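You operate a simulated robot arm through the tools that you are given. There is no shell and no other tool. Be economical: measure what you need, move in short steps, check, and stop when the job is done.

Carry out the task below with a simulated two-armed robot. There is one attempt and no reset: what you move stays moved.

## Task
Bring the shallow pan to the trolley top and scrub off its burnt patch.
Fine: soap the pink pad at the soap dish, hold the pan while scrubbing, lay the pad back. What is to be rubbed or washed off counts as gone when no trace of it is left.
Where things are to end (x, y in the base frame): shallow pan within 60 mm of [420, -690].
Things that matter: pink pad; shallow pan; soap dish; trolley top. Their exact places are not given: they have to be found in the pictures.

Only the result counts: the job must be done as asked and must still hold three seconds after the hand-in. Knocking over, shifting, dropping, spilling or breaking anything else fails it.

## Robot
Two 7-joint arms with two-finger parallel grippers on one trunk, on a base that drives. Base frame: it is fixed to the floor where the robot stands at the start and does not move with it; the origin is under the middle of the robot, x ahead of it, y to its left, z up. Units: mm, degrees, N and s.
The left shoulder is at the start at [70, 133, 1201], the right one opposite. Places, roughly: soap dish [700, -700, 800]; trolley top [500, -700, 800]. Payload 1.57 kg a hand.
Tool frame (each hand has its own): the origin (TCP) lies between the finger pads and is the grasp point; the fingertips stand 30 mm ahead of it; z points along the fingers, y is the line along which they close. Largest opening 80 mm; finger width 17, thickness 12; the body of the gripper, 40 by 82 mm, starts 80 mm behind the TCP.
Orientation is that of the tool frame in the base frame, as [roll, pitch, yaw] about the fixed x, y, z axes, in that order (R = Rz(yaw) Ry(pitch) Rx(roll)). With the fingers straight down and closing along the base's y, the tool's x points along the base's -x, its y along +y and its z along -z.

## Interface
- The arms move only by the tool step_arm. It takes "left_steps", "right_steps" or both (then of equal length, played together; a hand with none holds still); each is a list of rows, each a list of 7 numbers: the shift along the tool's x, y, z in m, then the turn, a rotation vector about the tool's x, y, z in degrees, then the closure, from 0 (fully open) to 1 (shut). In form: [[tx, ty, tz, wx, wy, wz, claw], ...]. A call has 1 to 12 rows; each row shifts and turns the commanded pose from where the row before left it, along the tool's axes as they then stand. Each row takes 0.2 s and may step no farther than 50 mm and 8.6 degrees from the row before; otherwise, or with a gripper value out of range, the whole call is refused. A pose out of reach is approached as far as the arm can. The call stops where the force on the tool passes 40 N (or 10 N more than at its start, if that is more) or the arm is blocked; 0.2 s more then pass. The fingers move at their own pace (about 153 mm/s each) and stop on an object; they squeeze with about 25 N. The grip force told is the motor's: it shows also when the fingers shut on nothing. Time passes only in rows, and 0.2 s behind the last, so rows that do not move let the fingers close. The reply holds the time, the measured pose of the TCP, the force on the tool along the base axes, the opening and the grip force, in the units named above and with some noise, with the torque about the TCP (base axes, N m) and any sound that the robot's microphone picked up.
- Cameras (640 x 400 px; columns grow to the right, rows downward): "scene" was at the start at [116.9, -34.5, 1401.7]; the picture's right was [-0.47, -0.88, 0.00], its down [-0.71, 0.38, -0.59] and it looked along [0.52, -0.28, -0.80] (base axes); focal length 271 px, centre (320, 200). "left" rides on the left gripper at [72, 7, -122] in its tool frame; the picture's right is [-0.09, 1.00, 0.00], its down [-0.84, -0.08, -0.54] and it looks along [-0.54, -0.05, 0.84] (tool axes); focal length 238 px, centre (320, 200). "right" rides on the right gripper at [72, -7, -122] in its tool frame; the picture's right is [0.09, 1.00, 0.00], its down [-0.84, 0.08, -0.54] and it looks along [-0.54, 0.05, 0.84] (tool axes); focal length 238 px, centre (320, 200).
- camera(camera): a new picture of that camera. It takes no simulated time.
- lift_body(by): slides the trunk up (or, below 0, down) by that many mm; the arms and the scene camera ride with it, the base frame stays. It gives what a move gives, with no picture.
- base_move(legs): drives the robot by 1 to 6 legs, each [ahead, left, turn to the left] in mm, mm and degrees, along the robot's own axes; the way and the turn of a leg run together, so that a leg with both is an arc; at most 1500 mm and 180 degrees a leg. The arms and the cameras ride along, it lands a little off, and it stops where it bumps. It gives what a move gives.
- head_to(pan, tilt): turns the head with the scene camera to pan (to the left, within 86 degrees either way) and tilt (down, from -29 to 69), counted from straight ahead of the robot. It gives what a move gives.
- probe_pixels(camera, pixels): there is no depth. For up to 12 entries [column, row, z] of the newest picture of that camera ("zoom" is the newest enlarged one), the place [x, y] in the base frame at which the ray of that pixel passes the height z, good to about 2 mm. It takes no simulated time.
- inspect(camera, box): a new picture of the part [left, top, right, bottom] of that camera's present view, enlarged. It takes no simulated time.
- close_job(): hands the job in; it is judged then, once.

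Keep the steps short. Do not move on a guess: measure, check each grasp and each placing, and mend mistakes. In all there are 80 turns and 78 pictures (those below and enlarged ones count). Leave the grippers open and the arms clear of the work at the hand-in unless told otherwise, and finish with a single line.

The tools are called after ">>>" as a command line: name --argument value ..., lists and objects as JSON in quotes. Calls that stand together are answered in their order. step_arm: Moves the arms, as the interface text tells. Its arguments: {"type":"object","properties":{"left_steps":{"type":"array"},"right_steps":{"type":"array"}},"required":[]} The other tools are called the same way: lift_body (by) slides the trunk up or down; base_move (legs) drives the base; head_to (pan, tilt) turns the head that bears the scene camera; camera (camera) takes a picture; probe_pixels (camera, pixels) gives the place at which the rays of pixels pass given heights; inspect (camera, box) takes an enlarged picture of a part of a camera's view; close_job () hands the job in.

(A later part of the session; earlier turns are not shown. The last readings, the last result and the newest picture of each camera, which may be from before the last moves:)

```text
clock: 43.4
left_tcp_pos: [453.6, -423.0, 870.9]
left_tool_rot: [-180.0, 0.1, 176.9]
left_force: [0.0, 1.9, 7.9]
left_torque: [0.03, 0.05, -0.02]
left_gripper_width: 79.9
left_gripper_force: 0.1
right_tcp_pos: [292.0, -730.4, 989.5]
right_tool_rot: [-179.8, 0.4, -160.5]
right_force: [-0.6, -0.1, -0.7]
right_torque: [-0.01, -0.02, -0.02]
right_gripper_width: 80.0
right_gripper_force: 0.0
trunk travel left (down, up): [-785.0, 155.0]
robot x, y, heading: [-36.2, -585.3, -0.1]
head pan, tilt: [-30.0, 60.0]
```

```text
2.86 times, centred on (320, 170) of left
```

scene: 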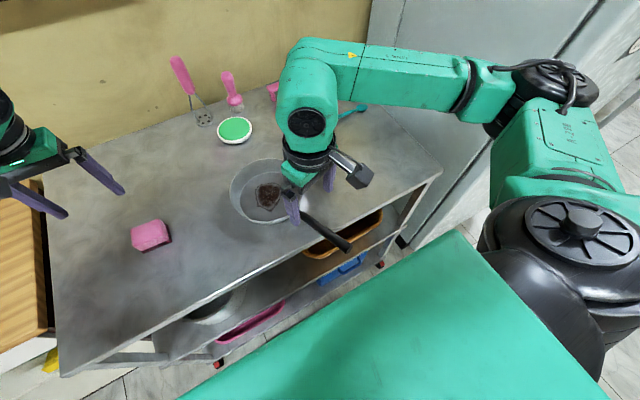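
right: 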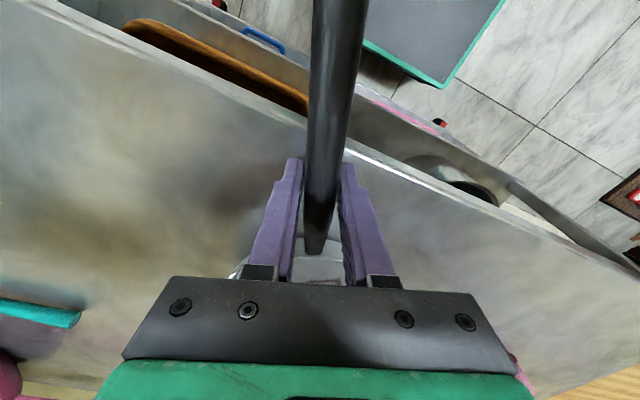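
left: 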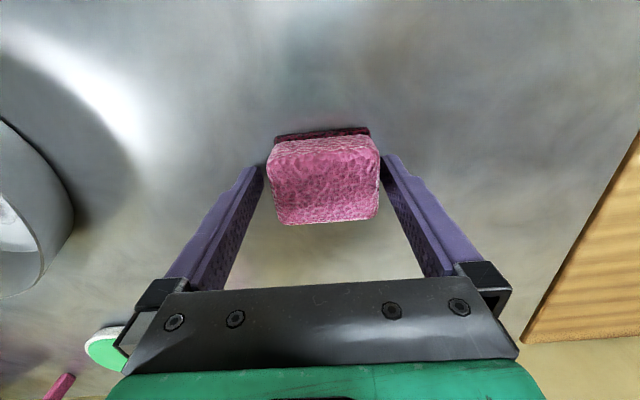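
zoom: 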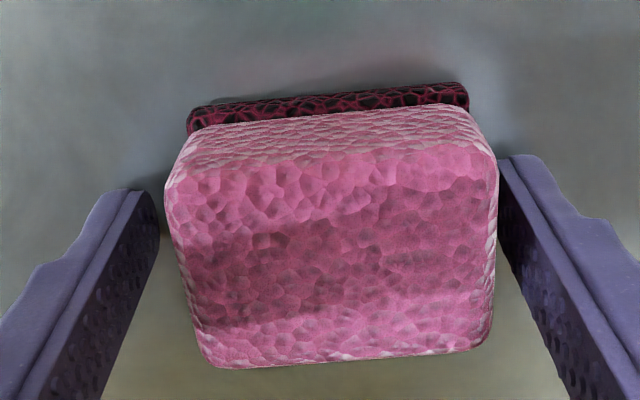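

The tips touch the trolley top at TCP 871, so the top is at z≈841. I rise 11 mm so the pad's underside stands clear below the fingers, then close.

>>> step_arm --left_steps '[[0, 0, -0.012, 0, 0, 0, 0], [0, 0, 0, 0, 0, 0, 1], [0, 0, 0, 0, 0, 0, 1], [0, 0, 0, 0, 0, 0, 1]]'

>>> step_arm --left_steps '[[0, 0, -0.02, 0, 0, 0, 1], [0, 0, -0.04, 0, 0, 0, 1], [0, 0, -0.04, 0, 0, 0, 1], [0, 0, -0.04, 0, 0, 0, 1]]'

>>> camera --camera "left"

>>> camera --camera "scene"

```text
clock: 44.4
left_tcp_pos: [456.2, -423.9, 880.1]
left_tool_rot: [-179.9, 0.0, 176.9]
left_force: [0.0, -0.7, 0.3]
left_torque: [0.0, -0.02, 0.0]
left_gripper_width: 60.9
left_gripper_force: 24.8
right_tcp_pos: [291.8, -729.7, 989.6]
right_tool_rot: [-179.7, 0.3, -160.5]
right_force: [-0.3, -0.3, 0.3]
right_torque: [0.01, 0.0, -0.02]
right_gripper_width: 80.1
right_gripper_force: 0.0
trunk travel left (down, up): [-785.0, 155.0]
robot x, y, heading: [-33.4, -585.8, 0.1]
head pan, tilt: [-30.0, 60.0]
```

```text
clock: 45.4
left_tcp_pos: [456.6, -424.4, 1017.7]
left_tool_rot: [-179.9, -0.1, 176.9]
left_force: [-0.1, 0.0, 0.5]
left_torque: [0.05, -0.01, 0.01]
left_gripper_width: 61.1
left_gripper_force: 24.8
right_tcp_pos: [291.5, -730.3, 989.7]
right_tool_rot: [-179.8, 0.3, -160.5]
right_force: [-0.9, 0.0, 0.8]
right_torque: [0.03, -0.02, 0.0]
right_gripper_width: 80.0
right_gripper_force: 0.0
trunk travel left (down, up): [-785.0, 155.0]
robot x, y, heading: [-32.9, -585.1, -0.1]
head pan, tilt: [-30.0, 60.0]
```

```text
46 pictures are left
```

left: 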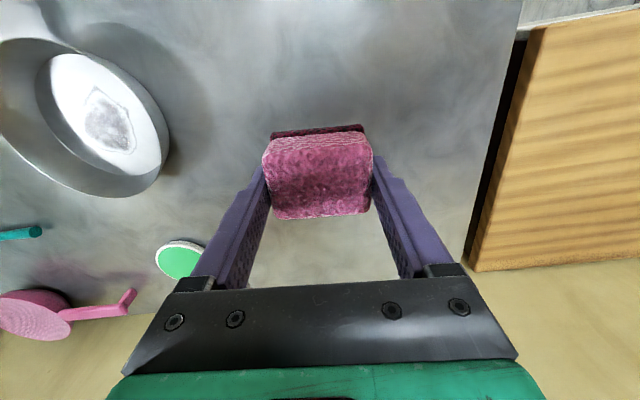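

```text
45 pictures are left
```

scene: 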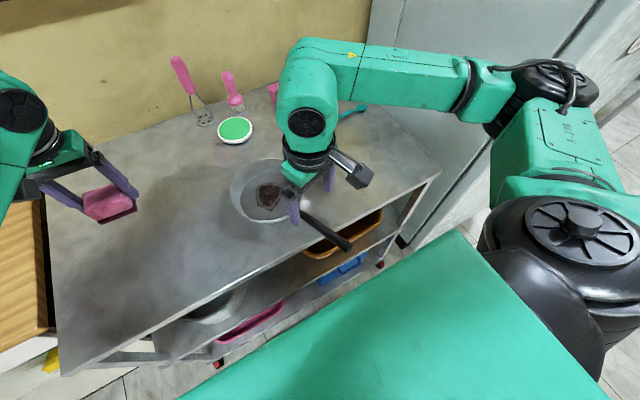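

The pad is held; its underside is 39 mm below the TCP. I re-measure the dish and pan with the top at z 841.

>>> probe_pixels --camera "scene" --pixels '[[235, 129, 841], [235, 129, 860], [218, 135, 845], [252, 130, 845], [236, 144, 845], [268, 195, 845], [232, 195, 880], [202, 125, 841], [234, 107, 841], [350, 243, 885]]'

>>> probe_pixels --camera "left" --pixels '[[180, 262, 841], [180, 262, 860], [108, 122, 845], [90, 103, 845], [40, 90, 845], [150, 150, 845], [85, 38, 880], [85, 198, 880]]'

>>> inspect --camera "scene" --box '[150, 40, 390, 190]'

```text
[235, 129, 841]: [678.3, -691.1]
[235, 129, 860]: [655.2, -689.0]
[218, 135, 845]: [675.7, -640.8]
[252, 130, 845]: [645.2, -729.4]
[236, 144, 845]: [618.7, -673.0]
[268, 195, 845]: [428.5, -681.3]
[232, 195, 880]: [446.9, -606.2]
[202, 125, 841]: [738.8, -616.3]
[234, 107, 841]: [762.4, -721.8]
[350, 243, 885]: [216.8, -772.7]
```

```text
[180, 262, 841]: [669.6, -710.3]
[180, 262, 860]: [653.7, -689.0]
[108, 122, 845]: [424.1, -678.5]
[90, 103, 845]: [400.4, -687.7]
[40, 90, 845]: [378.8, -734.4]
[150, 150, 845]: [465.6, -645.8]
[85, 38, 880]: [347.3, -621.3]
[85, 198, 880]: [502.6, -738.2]
```

```text
2.67 times, centred on (270, 115) of scene
```

zoom: 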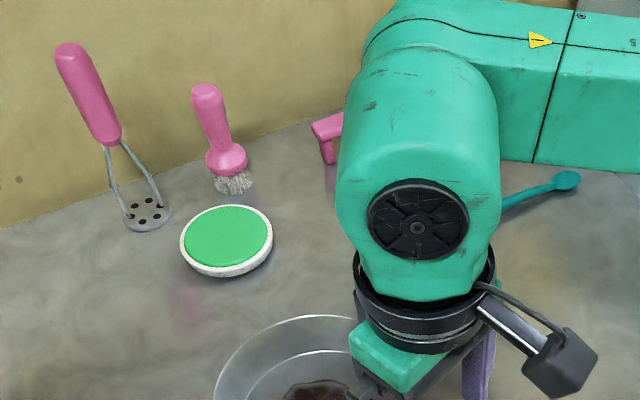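

Both cameras agree on the soap top at (654,-689,860), and the burnt patch is near (426,-680). I need the base nearer, so I check where the right elbow and fridge are.

>>> probe_pixels --camera "scene" --pixels '[[590, 90, 1250], [555, 80, 1250], [440, 165, 841], [420, 160, 841], [398, 240, 300], [400, 100, 841], [360, 85, 841]]'

>>> head_to --pan -60 --tilt 50

>>> camera --camera "scene"

```text
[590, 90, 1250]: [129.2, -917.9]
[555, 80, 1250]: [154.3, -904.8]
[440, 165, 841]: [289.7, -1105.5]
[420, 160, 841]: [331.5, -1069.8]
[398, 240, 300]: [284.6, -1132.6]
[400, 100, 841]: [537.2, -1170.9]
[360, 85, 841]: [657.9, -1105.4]
```

```text
clock: 46.3
left_tcp_pos: [455.8, -423.8, 1017.8]
left_tool_rot: [180.0, 0.0, 177.0]
left_force: [-1.1, -0.6, 0.2]
left_torque: [0.02, 0.0, 0.01]
left_gripper_width: 61.0
left_gripper_force: 24.6
right_tcp_pos: [293.0, -728.5, 988.4]
right_tool_rot: [-179.9, 0.2, -160.6]
right_force: [0.2, 1.0, 0.1]
right_torque: [0.02, -0.01, -0.01]
right_gripper_width: 80.0
right_gripper_force: 0.0
trunk travel left (down, up): [-785.0, 155.0]
robot x, y, heading: [-33.9, -588.8, 0.2]
head pan, tilt: [-60.0, 50.0]
```

```text
43 pictures are left
```

scene: 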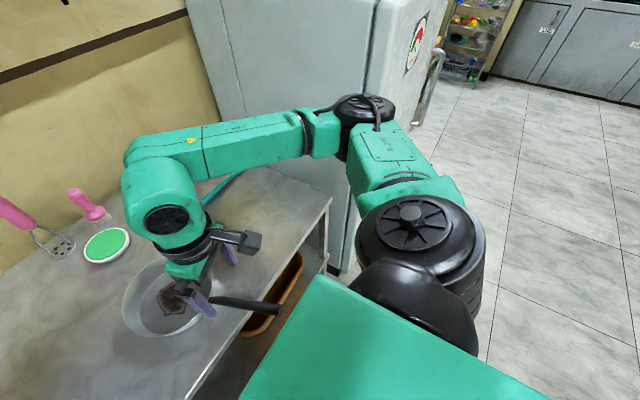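

The elbow has room. Before driving toward the trolley I want the base's front edge, whose green corner shows at (325,275) in the scene view and also in the right wrist camera.

>>> camera --camera "right"

>>> probe_pixels --camera "scene" --pixels '[[325, 275, 200], [325, 275, 300], [325, 275, 400], [325, 275, 600], [325, 275, 800], [200, 382, 841], [332, 197, 841]]'

```text
42 pictures are left
```

right: 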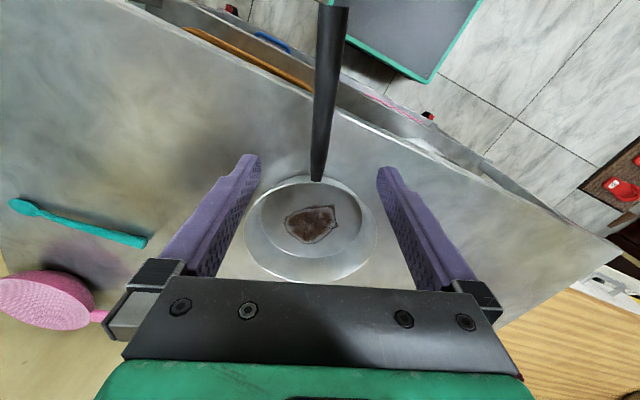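

```text
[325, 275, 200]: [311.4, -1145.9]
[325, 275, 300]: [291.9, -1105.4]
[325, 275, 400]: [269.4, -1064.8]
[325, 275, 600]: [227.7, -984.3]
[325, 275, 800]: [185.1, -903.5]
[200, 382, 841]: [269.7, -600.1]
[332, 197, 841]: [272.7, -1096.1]
```

>>> probe_pixels --camera "right" --pixels '[[427, 83, 100], [427, 83, 250], [427, 83, 400], [347, 44, 250], [347, 44, 400], [482, 0, 250], [482, 0, 400], [427, 115, 50], [230, 8, 50], [400, 140, 841]]'

```text
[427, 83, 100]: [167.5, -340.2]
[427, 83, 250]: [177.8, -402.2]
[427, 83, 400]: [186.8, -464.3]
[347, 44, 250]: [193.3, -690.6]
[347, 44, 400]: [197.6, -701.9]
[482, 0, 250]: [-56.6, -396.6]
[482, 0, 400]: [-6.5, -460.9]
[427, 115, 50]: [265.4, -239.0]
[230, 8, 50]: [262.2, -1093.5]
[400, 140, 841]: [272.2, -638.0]
```

The base front is about 217 mm ahead of its axis and the trolley edge is at x≈271, so robot x≈30 is safe. I drive to about (30,-690).

>>> base_move --legs '[[0, -101, 0], [62, 0, 0]]'

>>> head_to --pan -5 --tilt 50

>>> camera --camera "scene"

```text
clock: 48.1
left_tcp_pos: [514.6, -522.7, 1018.7]
left_tool_rot: [180.0, 0.2, 177.0]
left_force: [0.4, -0.5, 0.1]
left_torque: [0.01, -0.02, -0.02]
left_gripper_width: 60.7
left_gripper_force: 24.5
right_tcp_pos: [350.5, -830.4, 990.9]
right_tool_rot: [-179.7, 0.5, -160.3]
right_force: [0.9, -0.3, 0.1]
right_torque: [-0.03, 0.01, 0.02]
right_gripper_width: 80.0
right_gripper_force: 0.0
trunk travel left (down, up): [-785.0, 155.0]
robot x, y, heading: [26.7, -688.5, 0.2]
head pan, tilt: [-60.0, 50.0]
```

```text
clock: 49.3
left_tcp_pos: [518.8, -523.8, 1017.3]
left_tool_rot: [-180.0, 0.0, 177.0]
left_force: [0.8, 0.4, -0.2]
left_torque: [0.02, 0.0, 0.01]
left_gripper_width: 61.1
left_gripper_force: 24.7
right_tcp_pos: [354.0, -830.8, 989.2]
right_tool_rot: [-179.9, 0.3, -160.4]
right_force: [-0.6, -1.0, 0.7]
right_torque: [0.04, -0.01, 0.03]
right_gripper_width: 80.2
right_gripper_force: 0.0
trunk travel left (down, up): [-785.0, 155.0]
robot x, y, heading: [26.3, -688.7, 0.1]
head pan, tilt: [-5.0, 50.0]
```

```text
41 pictures are left
```

scene: 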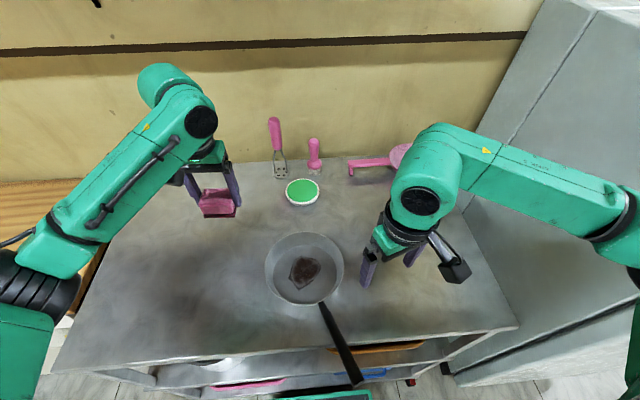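

I re-measure the soap from here, then carry the pad over it while staying high.

>>> probe_pixels --camera "scene" --pixels '[[302, 191, 860], [286, 190, 860], [319, 190, 860], [281, 172, 845], [314, 168, 845], [305, 271, 845], [304, 268, 880]]'

>>> step_arm --left_steps '[[-0.0289, -0.0315, 0, 0, 0, 0, 1], [-0.0289, -0.0315, 0, 0, 0, 0, 1], [-0.0289, -0.0315, 0, 0, 0, 0, 1], [-0.0289, -0.0315, 0, 0, 0, 0, 1], [-0.0289, -0.0315, 0, 0, 0, 0, 1]]'

>>> camera --camera "scene"

```text
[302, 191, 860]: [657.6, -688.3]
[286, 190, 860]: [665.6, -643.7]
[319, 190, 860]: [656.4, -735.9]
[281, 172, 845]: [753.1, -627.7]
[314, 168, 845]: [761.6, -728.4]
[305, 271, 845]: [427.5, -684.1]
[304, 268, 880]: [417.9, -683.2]
```

```text
clock: 50.5
left_tcp_pos: [618.5, -658.9, 1016.9]
left_tool_rot: [-179.7, 0.1, 177.0]
left_force: [-0.5, -0.3, 0.3]
left_torque: [-0.03, -0.01, -0.01]
left_gripper_width: 60.9
left_gripper_force: 25.2
left hand out of reach, approached as far as the arm can: row 4, 5
right_tcp_pos: [354.1, -829.4, 990.0]
right_tool_rot: [-179.7, 0.2, -160.3]
right_force: [0.5, -0.3, 0.5]
right_torque: [0.0, 0.03, -0.01]
right_gripper_width: 80.3
right_gripper_force: 0.0
trunk travel left (down, up): [-785.0, 155.0]
robot x, y, heading: [29.0, -685.9, 0.4]
head pan, tilt: [-5.0, 50.0]
```

```text
40 pictures are left
```

scene: 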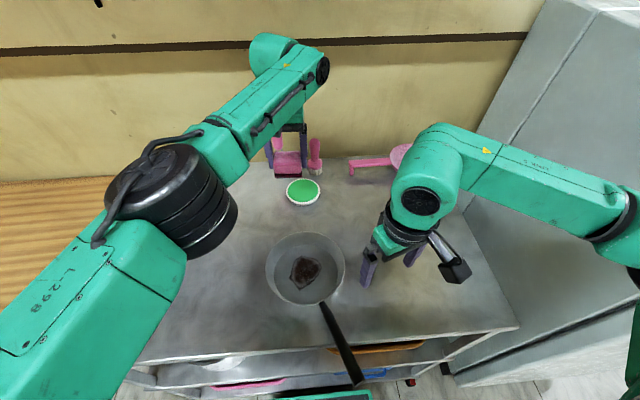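

The arm is short by about 45 mm. I tilt the tool 15° with the fingers forward, which brings the wrist back, then move over the soap and partly down.

>>> step_arm --left_steps '[[0, 0, 0, 0, -7.5, 0, 1], [0, 0, 0, 0, -7.5, 0, 1], [-0.0105, -0.014, 0.033, 0, 0, 0, 1], [-0.0105, -0.014, 0.033, 0, 0, 0, 1]]'

>>> camera --camera "left"

>>> camera --camera "scene"

```text
clock: 51.5
left_tcp_pos: [615.9, -669.7, 984.2]
left_tool_rot: [-180.0, 0.0, 177.0]
left_force: [0.7, 0.3, -0.2]
left_torque: [0.0, -0.01, -0.02]
left_gripper_width: 61.2
left_gripper_force: 25.3
left hand out of reach, approached as far as the arm can: row 1, 2, 3, 4
right_tcp_pos: [354.7, -831.6, 987.9]
right_tool_rot: [-179.9, 0.3, -160.4]
right_force: [-0.3, -0.2, 0.1]
right_torque: [0.03, 0.03, -0.02]
right_gripper_width: 79.9
right_gripper_force: 0.0
trunk travel left (down, up): [-785.0, 155.0]
robot x, y, heading: [26.9, -686.6, 0.6]
head pan, tilt: [-5.0, 50.0]
```

```text
39 pictures are left
```

left: 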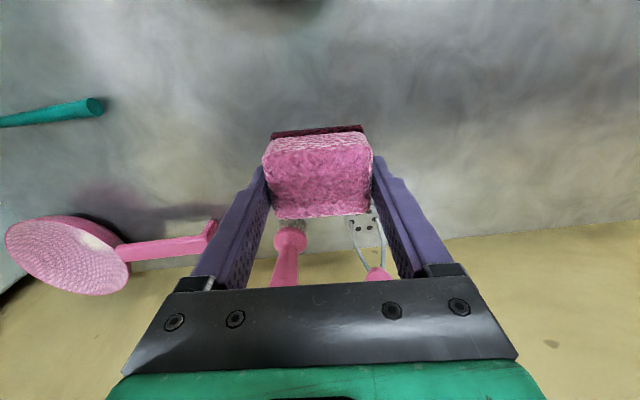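

```text
38 pictures are left
```

scene: 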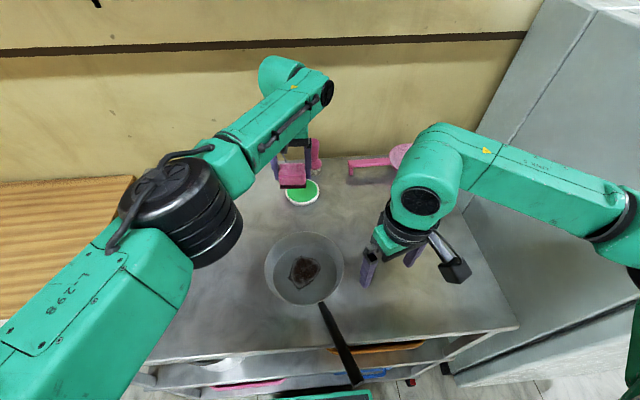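

The tilt is at a joint limit, but the hand came down to (616,-670,984), already overlapping the soap. I nudge the base 12 mm ahead and 18 mm right, raise the right hand out of the way, then lower by trunk.

>>> step_arm --right_steps '[[0, 0, -0.03, 0, 0, 0, 0], [0, 0, -0.03, 0, 0, 0, 0]]'

>>> base_move --legs '[[12, -18, 0]]'

>>> lift_body --by -65

>>> camera --camera "scene"

```text
clock: 52.1
left_tcp_pos: [615.8, -669.4, 984.2]
left_tool_rot: [-180.0, -0.1, 177.1]
left_force: [-0.7, 0.2, 0.7]
left_torque: [0.01, -0.01, -0.03]
left_gripper_width: 61.2
left_gripper_force: 25.4
right_tcp_pos: [352.9, -830.2, 1049.3]
right_tool_rot: [-179.7, 0.1, -160.4]
right_force: [-0.4, -0.2, -0.8]
right_torque: [0.0, -0.01, 0.0]
right_gripper_width: 79.9
right_gripper_force: 0.0
trunk travel left (down, up): [-785.0, 155.0]
robot x, y, heading: [27.6, -687.8, -0.1]
head pan, tilt: [-5.0, 50.0]
```

```text
clock: 52.9
left_tcp_pos: [624.0, -683.6, 986.4]
left_tool_rot: [-179.7, 0.2, 177.1]
left_force: [-0.7, -0.2, 0.4]
left_torque: [-0.04, -0.02, 0.02]
left_gripper_width: 61.0
left_gripper_force: 25.2
right_tcp_pos: [363.2, -844.7, 1051.3]
right_tool_rot: [-179.5, 0.4, -160.3]
right_force: [-0.4, 0.4, -0.6]
right_torque: [-0.05, -0.01, -0.01]
right_gripper_width: 79.7
right_gripper_force: 0.1
trunk travel left (down, up): [-785.0, 155.0]
robot x, y, heading: [36.7, -709.2, -0.0]
head pan, tilt: [-5.0, 50.0]
```

```text
clock: 53.9
left_tcp_pos: [625.9, -686.6, 919.3]
left_tool_rot: [-180.0, 0.0, 177.1]
left_force: [-0.5, 0.3, -0.1]
left_torque: [0.02, 0.01, 0.01]
left_gripper_width: 61.0
left_gripper_force: 25.0
right_tcp_pos: [364.5, -847.6, 985.8]
right_tool_rot: [-179.7, 0.3, -160.3]
right_force: [-0.1, -0.2, -0.5]
right_torque: [0.02, -0.04, 0.05]
right_gripper_width: 80.1
right_gripper_force: 0.0
trunk travel left (down, up): [-720.0, 220.0]
robot x, y, heading: [39.7, -704.9, -0.2]
head pan, tilt: [-5.0, 50.0]
```

```text
37 pictures are left
```

scene: 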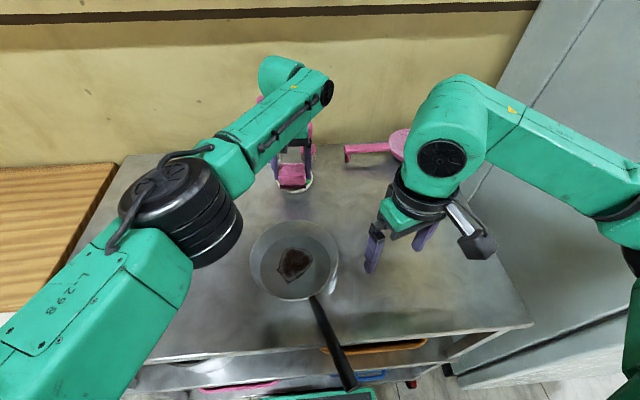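

The pad is over the dish at (295,178). I try reaching 20 mm further forward before touching down.

>>> step_arm --left_steps '[[-0.01, 0, 0, 0, 0, 0, 1], [-0.01, 0, 0, 0, 0, 0, 1]]'

>>> lift_body --by -14

>>> inspect --camera "scene" --box '[240, 110, 360, 210]'

```text
clock: 54.5
left_tcp_pos: [627.4, -685.9, 920.1]
left_tool_rot: [-180.0, 0.1, 177.2]
left_force: [-0.2, 0.2, 0.1]
left_torque: [-0.02, 0.02, -0.02]
left_gripper_width: 61.0
left_gripper_force: 25.1
left hand out of reach, approached as far as the arm can: row 1, 2
right_tcp_pos: [364.7, -847.5, 984.5]
right_tool_rot: [-179.9, 0.3, -160.2]
right_force: [0.7, -0.6, 0.5]
right_torque: [0.03, -0.01, -0.01]
right_gripper_width: 80.2
right_gripper_force: 0.1
trunk travel left (down, up): [-720.0, 220.0]
robot x, y, heading: [40.3, -706.0, -0.1]
head pan, tilt: [-5.0, 50.0]
```

```text
clock: 55.2
left_tcp_pos: [628.1, -685.9, 905.9]
left_tool_rot: [-180.0, 0.0, 177.1]
left_force: [0.5, -0.1, 0.3]
left_torque: [-0.02, -0.01, -0.01]
left_gripper_width: 60.9
left_gripper_force: 25.1
right_tcp_pos: [365.4, -849.2, 970.5]
right_tool_rot: [-179.8, 0.4, -160.2]
right_force: [0.0, 0.4, 0.0]
right_torque: [0.01, 0.01, -0.06]
right_gripper_width: 80.1
right_gripper_force: 0.0
trunk travel left (down, up): [-706.0, 234.0]
robot x, y, heading: [38.5, -707.4, 0.2]
head pan, tilt: [-5.0, 50.0]
```

```text
4.00 times, centred on (300, 160) of scene
```

zoom: 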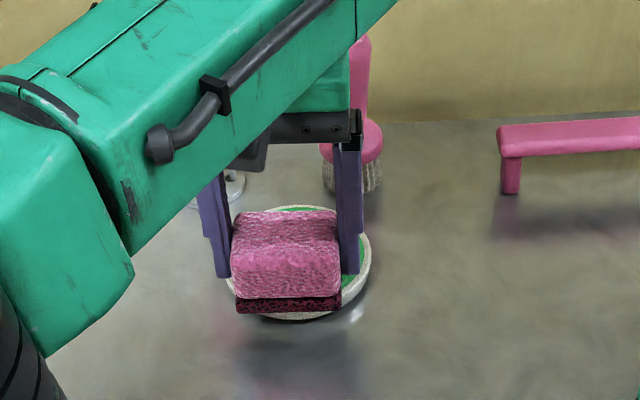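

The pad sits well over the soap. I lower in small trunk steps to feel contact.

>>> lift_body --by -5

>>> lift_body --by -3

```text
clock: 55.7
left_tcp_pos: [627.7, -685.0, 900.6]
left_tool_rot: [-179.9, 0.0, 177.1]
left_force: [0.2, 0.9, -1.4]
left_torque: [0.03, -0.01, 0.02]
left_gripper_width: 61.1
left_gripper_force: 25.3
right_tcp_pos: [364.6, -848.7, 965.5]
right_tool_rot: [-179.8, 0.3, -160.4]
right_force: [-0.8, -0.3, 0.5]
right_torque: [-0.01, 0.0, -0.02]
right_gripper_width: 80.1
right_gripper_force: 0.0
trunk travel left (down, up): [-701.0, 239.0]
robot x, y, heading: [40.8, -705.8, -0.0]
head pan, tilt: [-5.0, 50.0]
```

```text
clock: 56.2
left_tcp_pos: [626.8, -685.6, 898.3]
left_tool_rot: [-180.0, 0.1, 177.0]
left_force: [0.2, -0.1, 0.3]
left_torque: [-0.04, 0.0, -0.01]
left_gripper_width: 61.0
left_gripper_force: 25.7
right_tcp_pos: [364.7, -849.2, 962.5]
right_tool_rot: [-179.8, 0.3, -160.4]
right_force: [-0.2, 0.3, 0.1]
right_torque: [0.0, -0.03, -0.02]
right_gripper_width: 80.1
right_gripper_force: 0.1
trunk travel left (down, up): [-698.0, 242.0]
robot x, y, heading: [38.0, -703.6, -0.0]
head pan, tilt: [-5.0, 50.0]
```

No contact yet, so I go on in 3 mm steps.

>>> lift_body --by -3

>>> lift_body --by -3

>>> inspect --camera "scene" --box '[240, 110, 360, 210]'

```text
clock: 56.7
left_tcp_pos: [626.6, -684.9, 898.6]
left_tool_rot: [180.0, 0.4, 177.1]
left_force: [4.9, -0.4, 17.5]
left_torque: [-0.08, -0.16, 0.0]
left_gripper_width: 60.9
left_gripper_force: 25.2
right_tcp_pos: [363.7, -849.5, 960.0]
right_tool_rot: [-179.8, 0.5, -160.3]
right_force: [0.0, 0.0, -1.0]
right_torque: [0.0, 0.02, -0.01]
right_gripper_width: 79.6
right_gripper_force: 0.1
trunk travel left (down, up): [-695.0, 245.0]
robot x, y, heading: [39.3, -708.3, 0.1]
head pan, tilt: [-5.0, 50.0]
```

```text
clock: 57.3
left_tcp_pos: [625.9, -686.4, 897.4]
left_tool_rot: [179.9, 0.5, 177.1]
left_force: [9.8, 0.3, 35.1]
left_torque: [-0.04, -0.29, 0.01]
left_gripper_width: 61.2
left_gripper_force: 25.1
right_tcp_pos: [360.9, -849.0, 958.0]
right_tool_rot: [-179.8, 0.4, -160.3]
right_force: [0.5, -0.2, -0.7]
right_torque: [-0.02, -0.01, 0.04]
right_gripper_width: 79.7
right_gripper_force: 0.0
trunk travel left (down, up): [-692.0, 248.0]
robot x, y, heading: [40.3, -706.2, 0.1]
head pan, tilt: [-5.0, 50.0]
```

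```text
4.00 times, centred on (300, 160) of scene
```

zoom: 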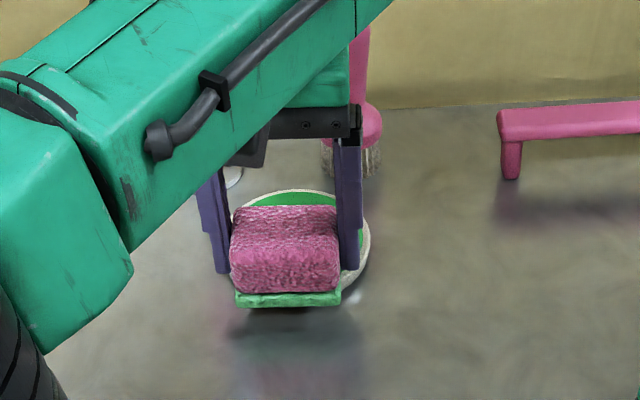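

The pad's underside has turned green, so it is soaped. I lift off and check that the dish hasn't moved.

>>> lift_body --by 90

>>> camera --camera "scene"

```text
clock: 58.5
left_tcp_pos: [627.9, -686.9, 982.2]
left_tool_rot: [179.9, 0.0, 177.1]
left_force: [0.5, 0.1, 0.3]
left_torque: [0.0, 0.02, 0.01]
left_gripper_width: 61.1
left_gripper_force: 24.4
right_tcp_pos: [365.5, -847.5, 1047.4]
right_tool_rot: [-179.8, 0.3, -160.2]
right_force: [-0.1, 0.1, 0.1]
right_torque: [0.01, 0.01, 0.01]
right_gripper_width: 80.2
right_gripper_force: 0.0
trunk travel left (down, up): [-782.0, 158.0]
robot x, y, heading: [37.0, -704.7, 0.1]
head pan, tilt: [-5.0, 50.0]
```

```text
34 pictures are left
```

scene: 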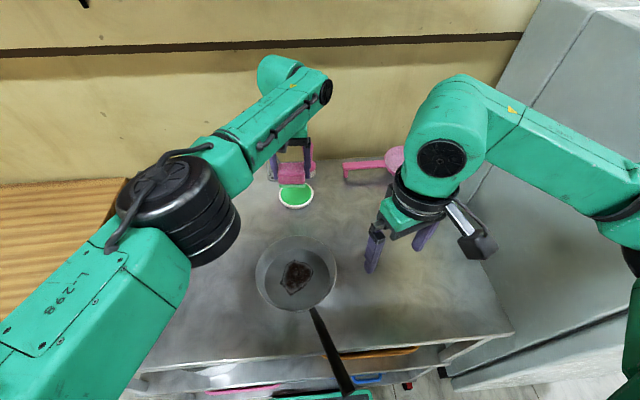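

The dish and pan are unmoved. I drive back to about (-35,-587), where the right hand sits over the handle.

>>> base_move --legs '[[-72, 0, 0], [0, 118, 0]]'

>>> camera --camera "right"

```text
clock: 60.4
left_tcp_pos: [553.8, -569.5, 983.0]
left_tool_rot: [179.9, 0.1, 176.9]
left_force: [-0.3, -0.5, 0.5]
left_torque: [0.02, -0.03, 0.01]
left_gripper_width: 60.9
left_gripper_force: 25.4
right_tcp_pos: [291.5, -731.0, 1046.0]
right_tool_rot: [-179.9, 0.4, -160.5]
right_force: [0.2, 0.3, -0.4]
right_torque: [0.0, 0.03, -0.01]
right_gripper_width: 80.1
right_gripper_force: 0.0
trunk travel left (down, up): [-782.0, 158.0]
robot x, y, heading: [-31.9, -587.7, 0.1]
head pan, tilt: [-5.0, 50.0]
```

```text
33 pictures are left
```

right: 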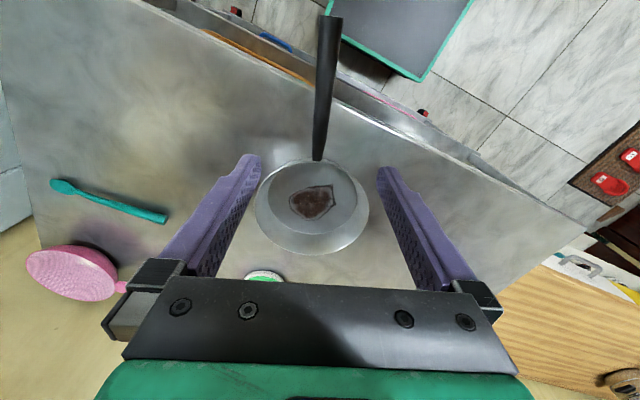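

The handle is still aligned. The right hand shifts 50 mm toward the handle end and comes down to z≈876.

>>> step_arm --right_steps '[[0.045, 0, 0.02, 0, 0, 0, 0], [0, 0, 0.04, 0, 0, 0, 0], [0, 0, 0.04, 0, 0, 0, 0], [0, 0, 0.04, 0, 0, 0, 0], [0, 0, 0.03, 0, 0, 0, 0], [0, 0, 0, 0, 0, 0, 0]]'

>>> camera --camera "right"

```text
clock: 61.8
left_tcp_pos: [554.9, -567.5, 981.7]
left_tool_rot: [180.0, -0.2, 176.9]
left_force: [0.0, -0.7, -0.1]
left_torque: [0.02, 0.0, 0.01]
left_gripper_width: 61.0
left_gripper_force: 25.5
right_tcp_pos: [249.0, -742.7, 874.7]
right_tool_rot: [-179.8, 0.2, -160.4]
right_force: [-0.7, 0.1, 0.2]
right_torque: [0.01, 0.02, -0.01]
right_gripper_width: 80.0
right_gripper_force: 0.0
trunk travel left (down, up): [-782.0, 158.0]
robot x, y, heading: [-30.9, -586.9, 0.0]
head pan, tilt: [-5.0, 50.0]
```

```text
32 pictures are left
```

right: 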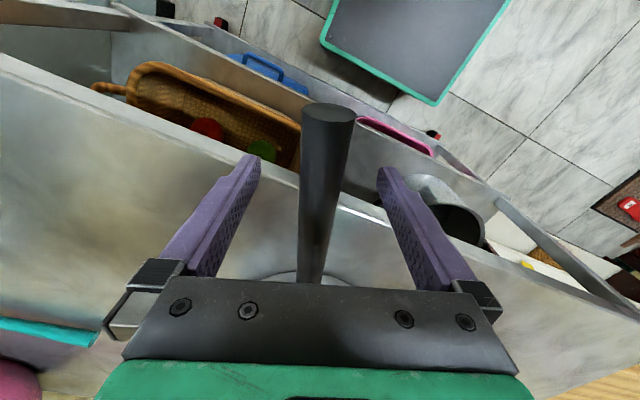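

The handle is between the fingers, with its centre at (319,192). I close on it.

>>> step_arm --right_steps '[[0, 0, 0, 0, 0, 0, 0.6], [0, 0, 0, 0, 0, 0, 1], [0, 0, 0, 0, 0, 0, 1], [0, 0, 0, 0, 0, 0, 1]]'

>>> head_to --pan -12 --tilt 58

>>> camera --camera "scene"

```text
clock: 62.8
left_tcp_pos: [556.0, -567.7, 980.9]
left_tool_rot: [-180.0, -0.1, 176.9]
left_force: [-0.7, 0.6, -0.6]
left_torque: [0.03, -0.01, -0.05]
left_gripper_width: 60.9
left_gripper_force: 25.1
right_tcp_pos: [249.3, -744.5, 873.5]
right_tool_rot: [-179.8, 0.3, -160.4]
right_force: [0.1, -0.2, -0.3]
right_torque: [-0.03, 0.08, -0.07]
right_gripper_width: 21.2
right_gripper_force: 25.5
trunk travel left (down, up): [-782.0, 158.0]
robot x, y, heading: [-30.9, -590.1, -0.4]
head pan, tilt: [-5.0, 50.0]
```

```text
clock: 63.5
left_tcp_pos: [556.1, -567.6, 982.2]
left_tool_rot: [-180.0, 0.0, 176.9]
left_force: [-0.2, -0.1, 0.2]
left_torque: [0.01, -0.05, 0.02]
left_gripper_width: 61.0
left_gripper_force: 24.7
right_tcp_pos: [248.9, -743.2, 874.9]
right_tool_rot: [-179.8, 0.3, -160.3]
right_force: [-0.2, -0.1, 0.6]
right_torque: [-0.02, 0.07, -0.14]
right_gripper_width: 21.1
right_gripper_force: 24.8
trunk travel left (down, up): [-782.0, 158.0]
robot x, y, heading: [-33.0, -589.1, 0.0]
head pan, tilt: [-12.0, 58.0]
```

```text
31 pictures are left
```

scene: 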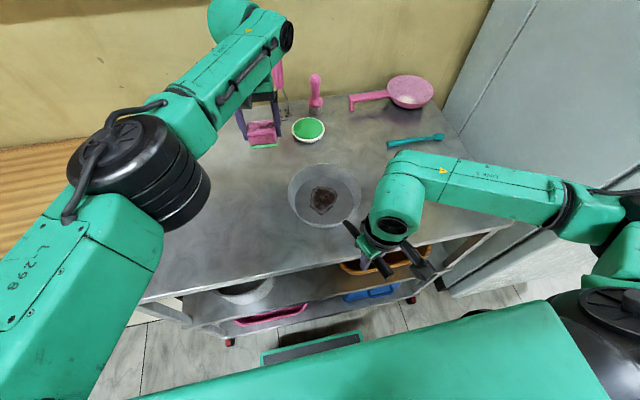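

The handle is held. I measure the patch, floor and rim from this picture.

>>> inspect --camera "scene" --box '[275, 150, 375, 235]'

```text
4.71 times, centred on (325, 192) of scene
```

zoom: 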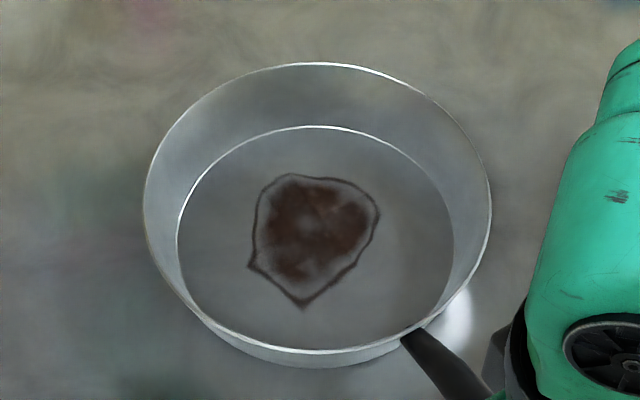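

>>> probe_pixels --camera "zoom" --pixels '[[295, 174, 845], [380, 215, 845], [303, 307, 845], [249, 266, 845], [255, 200, 845], [313, 232, 845], [178, 240, 845], [454, 240, 845], [315, 126, 845], [144, 210, 880], [491, 210, 880], [318, 350, 880]]'

```text
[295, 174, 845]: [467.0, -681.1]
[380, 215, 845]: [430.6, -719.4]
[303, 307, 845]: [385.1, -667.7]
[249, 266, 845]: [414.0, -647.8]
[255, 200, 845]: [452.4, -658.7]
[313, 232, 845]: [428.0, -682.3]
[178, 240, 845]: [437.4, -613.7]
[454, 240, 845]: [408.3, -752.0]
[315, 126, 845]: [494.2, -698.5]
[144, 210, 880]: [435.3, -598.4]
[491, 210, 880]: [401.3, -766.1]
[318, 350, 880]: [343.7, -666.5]
```

The patch spans x 385–467 and y -648 to -719 on a floor of about 70 mm radius. I bring the pad over it at (427,-683), down to TCP 905.

>>> step_arm --left_steps '[[0.0307, -0.0304, 0, 0, 0, 0, 1], [0.0307, -0.0304, 0, 0, 0, 0, 1], [0.0307, -0.0304, 0, 0, 0, 0, 1], [0.0307, -0.0304, 0, 0, 0, 0, 1], [0, 0, 0.038, 0, 0, 0, 1], [0, 0, 0.038, 0, 0, 0, 1]]'

>>> camera --camera "left"

>>> camera --camera "scene"

```text
clock: 64.9
left_tcp_pos: [426.1, -681.1, 909.1]
left_tool_rot: [-179.9, 0.1, 177.0]
left_force: [0.3, -0.1, -0.4]
left_torque: [0.0, 0.0, -0.01]
left_gripper_width: 61.0
left_gripper_force: 25.1
right_tcp_pos: [248.6, -743.7, 875.3]
right_tool_rot: [-179.8, 0.2, -160.3]
right_force: [0.3, -0.1, 0.8]
right_torque: [-0.08, 0.28, -0.01]
right_gripper_width: 21.4
right_gripper_force: 25.3
trunk travel left (down, up): [-782.0, 158.0]
robot x, y, heading: [-34.6, -586.2, 0.0]
head pan, tilt: [-12.0, 58.0]
```

```text
29 pictures are left
```

left: 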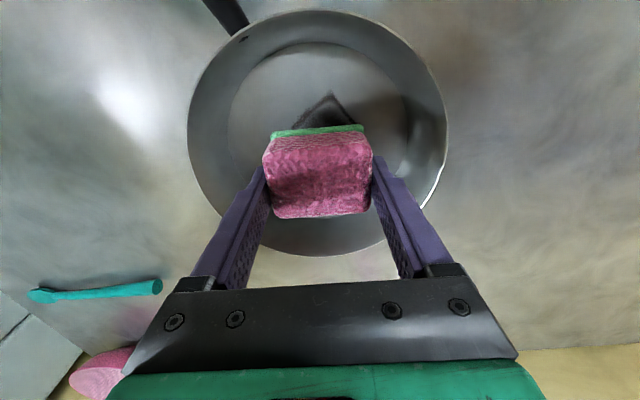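

```text
28 pictures are left
```

scene: 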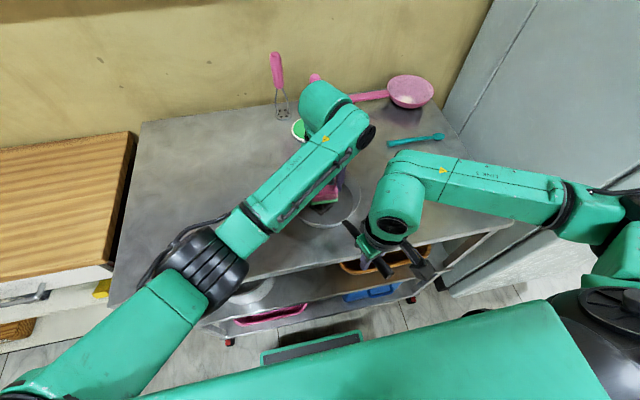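

All is aligned over the patch. I descend in small steps until the pad touches the pan floor.

>>> step_arm --left_steps '[[0, 0, 0.01, 0, 0, 0, 1], [0, 0, 0.01, 0, 0, 0, 1], [0, 0, 0.003, 0, 0, 0, 1], [0, 0, 0, 0, 0, 0, 1]]'

>>> step_arm --left_steps '[[0, 0, 0.002, 0, 0, 0, 1], [0, 0, 0, 0, 0, 0, 1]]'

```text
clock: 65.9
left_tcp_pos: [426.6, -681.6, 884.8]
left_tool_rot: [-179.9, 0.1, 176.8]
left_force: [0.5, 0.4, -0.7]
left_torque: [0.01, -0.03, -0.02]
left_gripper_width: 61.2
left_gripper_force: 24.8
right_tcp_pos: [249.0, -742.9, 873.7]
right_tool_rot: [-179.8, 0.3, -160.4]
right_force: [0.6, 0.1, 0.3]
right_torque: [0.0, 0.08, -0.03]
right_gripper_width: 21.5
right_gripper_force: 24.9
trunk travel left (down, up): [-782.0, 158.0]
robot x, y, heading: [-32.9, -585.8, -0.1]
head pan, tilt: [-12.0, 58.0]
```

```text
clock: 66.5
left_tcp_pos: [426.1, -681.5, 883.9]
left_tool_rot: [-179.8, 0.2, 176.9]
left_force: [-1.8, 0.5, 15.5]
left_torque: [0.09, 0.3, -0.01]
left_gripper_width: 60.9
left_gripper_force: 25.2
right_tcp_pos: [249.1, -744.0, 875.1]
right_tool_rot: [-179.8, 0.3, -160.5]
right_force: [3.0, 0.9, -6.4]
right_torque: [-0.16, 0.58, -0.14]
right_gripper_width: 21.2
right_gripper_force: 25.1
trunk travel left (down, up): [-782.0, 158.0]
robot x, y, heading: [-29.5, -589.2, -0.1]
head pan, tilt: [-12.0, 58.0]
```

Contact is 15 N and the pan is held. I scrub back and forth along x by ±23 mm.

>>> step_arm --left_steps '[[0.012, 0, 0, 0, 0, 0, 1], [0.011, 0, 0, 0, 0, 0, 1], [-0.012, 0, 0, 0, 0, 0, 1], [-0.011, 0, 0, 0, 0, 0, 1], [-0.012, 0, 0, 0, 0, 0, 1], [-0.011, 0, 0, 0, 0, 0, 1], [0.012, 0, 0, 0, 0, 0, 1], [0.011, 0, 0, 0, 0, 0, 1], [0.012, 0, 0, 0, 0, 0, 1], [0.011, 0, 0, 0, 0, 0, 1], [-0.012, 0, 0, 0, 0, 0, 1], [-0.011, 0, 0, 0, 0, 0, 1]]'

>>> camera --camera "left"

```text
clock: 67.8
left_tcp_pos: [448.5, -662.2, 877.1]
left_tool_rot: [178.5, 0.2, 178.6]
left_force: [-8.6, -3.1, 16.7]
left_torque: [-0.28, 0.07, 0.15]
left_gripper_width: 61.4
left_gripper_force: 25.3
right_tcp_pos: [249.9, -742.4, 876.2]
right_tool_rot: [-179.8, 0.8, -160.4]
right_force: [6.4, 3.2, -0.5]
right_torque: [0.09, -0.14, 0.03]
right_gripper_width: 21.4
right_gripper_force: 25.1
trunk travel left (down, up): [-782.0, 158.0]
robot x, y, heading: [-32.5, -586.3, 0.1]
head pan, tilt: [-12.0, 58.0]
stopped in row 6 (left hand): the force on the tool passed its limit (the readings are from after the stop); the commanded pose is now the measured one
```

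```text
27 pictures are left
```

left: 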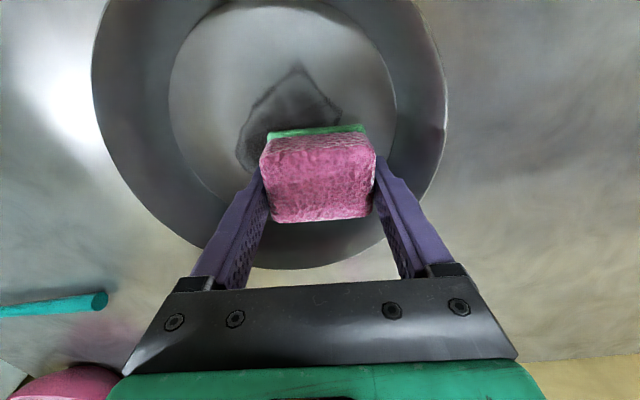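

The motion stopped on force, and the hand ended about 20 mm off in y and lower. I lift a little to see what happened.

>>> step_arm --left_steps '[[0, 0, -0.02, 0, 0, 0, 1], [0, 0, -0.02, 0, 0, 0, 1]]'

>>> camera --camera "left"

>>> camera --camera "right"

>>> camera --camera "scene"

```text
clock: 68.4
left_tcp_pos: [455.8, -651.3, 908.6]
left_tool_rot: [177.3, -0.2, 179.5]
left_force: [-0.7, -0.3, 0.0]
left_torque: [0.0, 0.03, -0.02]
left_gripper_width: 61.4
left_gripper_force: 25.3
right_tcp_pos: [250.3, -744.3, 874.9]
right_tool_rot: [-179.8, 0.5, -160.4]
right_force: [0.0, 1.1, -0.2]
right_torque: [0.0, 0.05, 0.14]
right_gripper_width: 21.4
right_gripper_force: 24.9
trunk travel left (down, up): [-782.0, 158.0]
robot x, y, heading: [-34.7, -584.9, 0.1]
head pan, tilt: [-12.0, 58.0]
```

```text
26 pictures are left
```

left: 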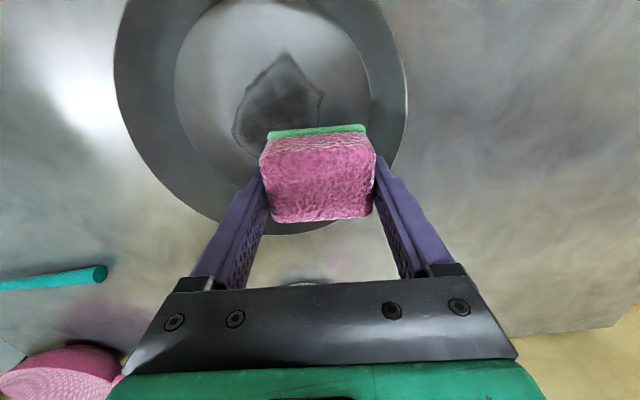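

```text
25 pictures are left
```

right: 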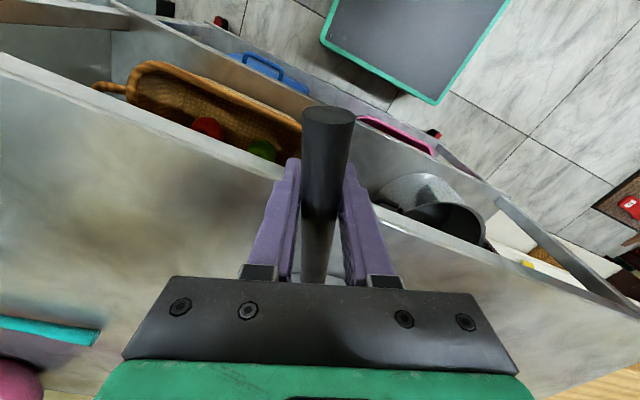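

```text
24 pictures are left
```

scene: 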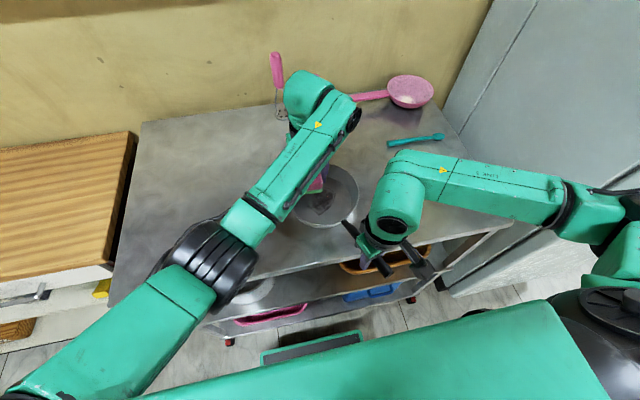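

The patch has already faded noticeably; pan, handle grip and pad are fine, and only the hand drifted. I straighten the hand, go back over the patch, and touch down again more lightly.

>>> step_arm --left_steps '[[0.0145, -0.016, 0, 2.7, 0, 2.5, 1], [0.0145, -0.016, 0, 0, 0, 0, 1], [0, 0, 0.012, 0, 0, 0, 1], [0, 0, 0, 0, 0, 0, 1]]'

```text
clock: 69.6
left_tcp_pos: [447.3, -651.4, 896.5]
left_tool_rot: [178.0, 1.1, 179.8]
left_force: [-7.0, -4.8, 0.2]
left_torque: [-0.12, 0.21, 0.24]
left_gripper_width: 61.1
left_gripper_force: 25.0
right_tcp_pos: [251.8, -743.8, 874.8]
right_tool_rot: [-179.9, 0.7, -160.4]
right_force: [6.8, 5.0, 0.1]
right_torque: [-0.14, 0.34, 0.23]
right_gripper_width: 21.2
right_gripper_force: 25.5
trunk travel left (down, up): [-782.0, 158.0]
robot x, y, heading: [-33.5, -584.8, 0.2]
head pan, tilt: [-12.0, 58.0]
stopped in row 4 (left hand): the arm was blocked; the commanded pose is now the measured one
```

The left hand is blocked, with equal and opposite force on the right, so the left wrist may be touching the right arm. I look closely at that.

>>> inspect --camera "scene" --box '[240, 50, 480, 300]'

>>> camera --camera "left"

```text
1.60 times, centred on (360, 175) of scene
```

zoom: 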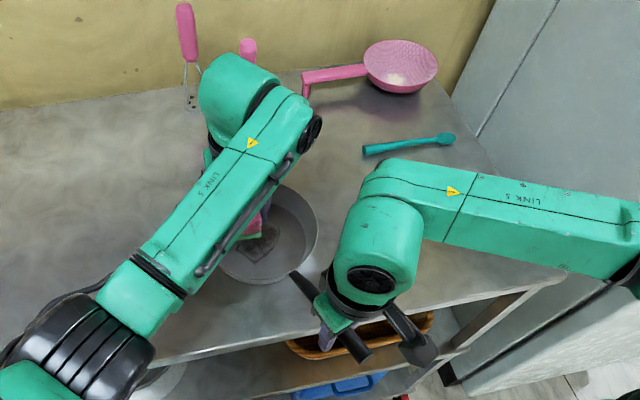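

```text
22 pictures are left
```

left: 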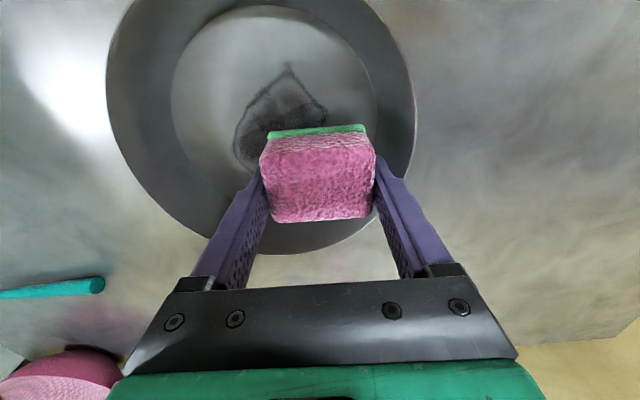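

I estimate the left elbow at roughly (245,-400,935), low enough to rest on the trolley edge, which would explain the drift. I'll lift the left hand, release and raise the right, and reposition the base so the left arm works more stretched out.

>>> step_arm --left_steps '[[0, 0, -0.03, 0, 0, 0, 1], [0, 0, -0.04, 0, 0, 0, 1], [0, 0, -0.04, 0, 0, 0, 1], [0, 0, 0, 0, 0, 0, 1]]' --right_steps '[[0, 0, 0, 0, 0, 0, 1], [0, 0, 0, 0, 0, 0, 1], [0, 0, 0, 0, 0, 0, 1], [0, 0, 0, 0, 0, 0, 1]]'

>>> camera --camera "scene"

```text
clock: 70.6
left_tcp_pos: [442.8, -656.9, 1006.9]
left_tool_rot: [178.1, 1.2, 179.5]
left_force: [0.7, -0.5, 0.0]
left_torque: [0.02, 0.0, 0.0]
left_gripper_width: 61.0
left_gripper_force: 24.9
right_tcp_pos: [251.2, -743.2, 875.1]
right_tool_rot: [-179.8, 0.4, -160.5]
right_force: [0.7, 0.0, -2.5]
right_torque: [-0.13, 0.32, -0.02]
right_gripper_width: 21.1
right_gripper_force: 24.8
trunk travel left (down, up): [-782.0, 158.0]
robot x, y, heading: [-32.9, -585.6, 0.2]
head pan, tilt: [-12.0, 58.0]
```

```text
21 pictures are left
```

scene: 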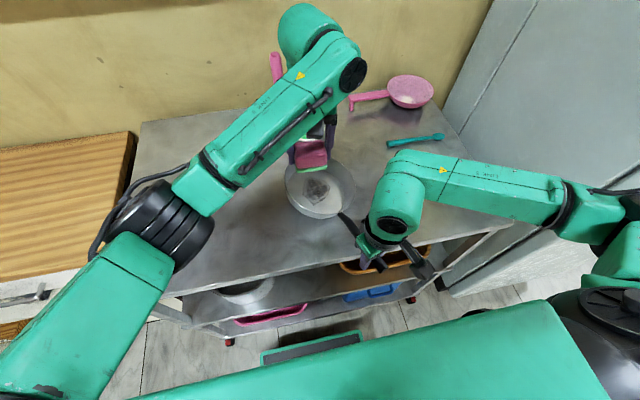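

With the hand up, the elbow is clearly higher. Now I release the handle, raise the right hand, and reposition the base by 60 mm back and 62 mm right.

>>> step_arm --right_steps '[[0, 0, 0, 0, 0, 0, 0.5], [0, 0, 0, 0, 0, 0, 0], [0, 0, 0, 0, 0, 0, 0], [0, 0, 0, 0, 0, 0, 0], [0, 0, -0.04, 0, 0, 0, 0], [0, 0, -0.04, 0, 0, 0, 0]]'

>>> base_move --legs '[[-60, -62, 0]]'

>>> camera --camera "right"

```text
clock: 72.0
left_tcp_pos: [442.7, -655.7, 1006.4]
left_tool_rot: [178.2, 1.1, 179.5]
left_force: [-0.6, 0.1, -0.4]
left_torque: [0.0, 0.01, 0.0]
left_gripper_width: 61.1
left_gripper_force: 25.3
right_tcp_pos: [250.7, -744.3, 956.3]
right_tool_rot: [-179.8, 0.6, -160.5]
right_force: [0.0, -0.2, 0.5]
right_torque: [0.0, -0.01, -0.01]
right_gripper_width: 80.2
right_gripper_force: 0.0
trunk travel left (down, up): [-782.0, 158.0]
robot x, y, heading: [-32.9, -584.8, 0.2]
head pan, tilt: [-12.0, 58.0]
```

```text
clock: 73.1
left_tcp_pos: [384.7, -716.7, 1006.9]
left_tool_rot: [178.2, 1.0, 179.5]
left_force: [-0.3, 0.6, 0.4]
left_torque: [-0.02, 0.02, 0.0]
left_gripper_width: 61.3
left_gripper_force: 24.8
right_tcp_pos: [191.7, -805.5, 954.7]
right_tool_rot: [-179.8, 0.4, -160.5]
right_force: [-0.6, -0.4, -1.0]
right_torque: [0.02, -0.02, 0.0]
right_gripper_width: 79.8
right_gripper_force: 0.1
trunk travel left (down, up): [-782.0, 158.0]
robot x, y, heading: [-92.5, -643.7, 0.1]
head pan, tilt: [-12.0, 58.0]
```

```text
20 pictures are left
```

right: 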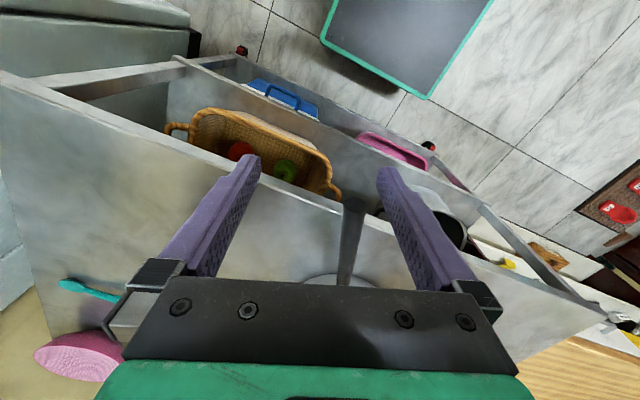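

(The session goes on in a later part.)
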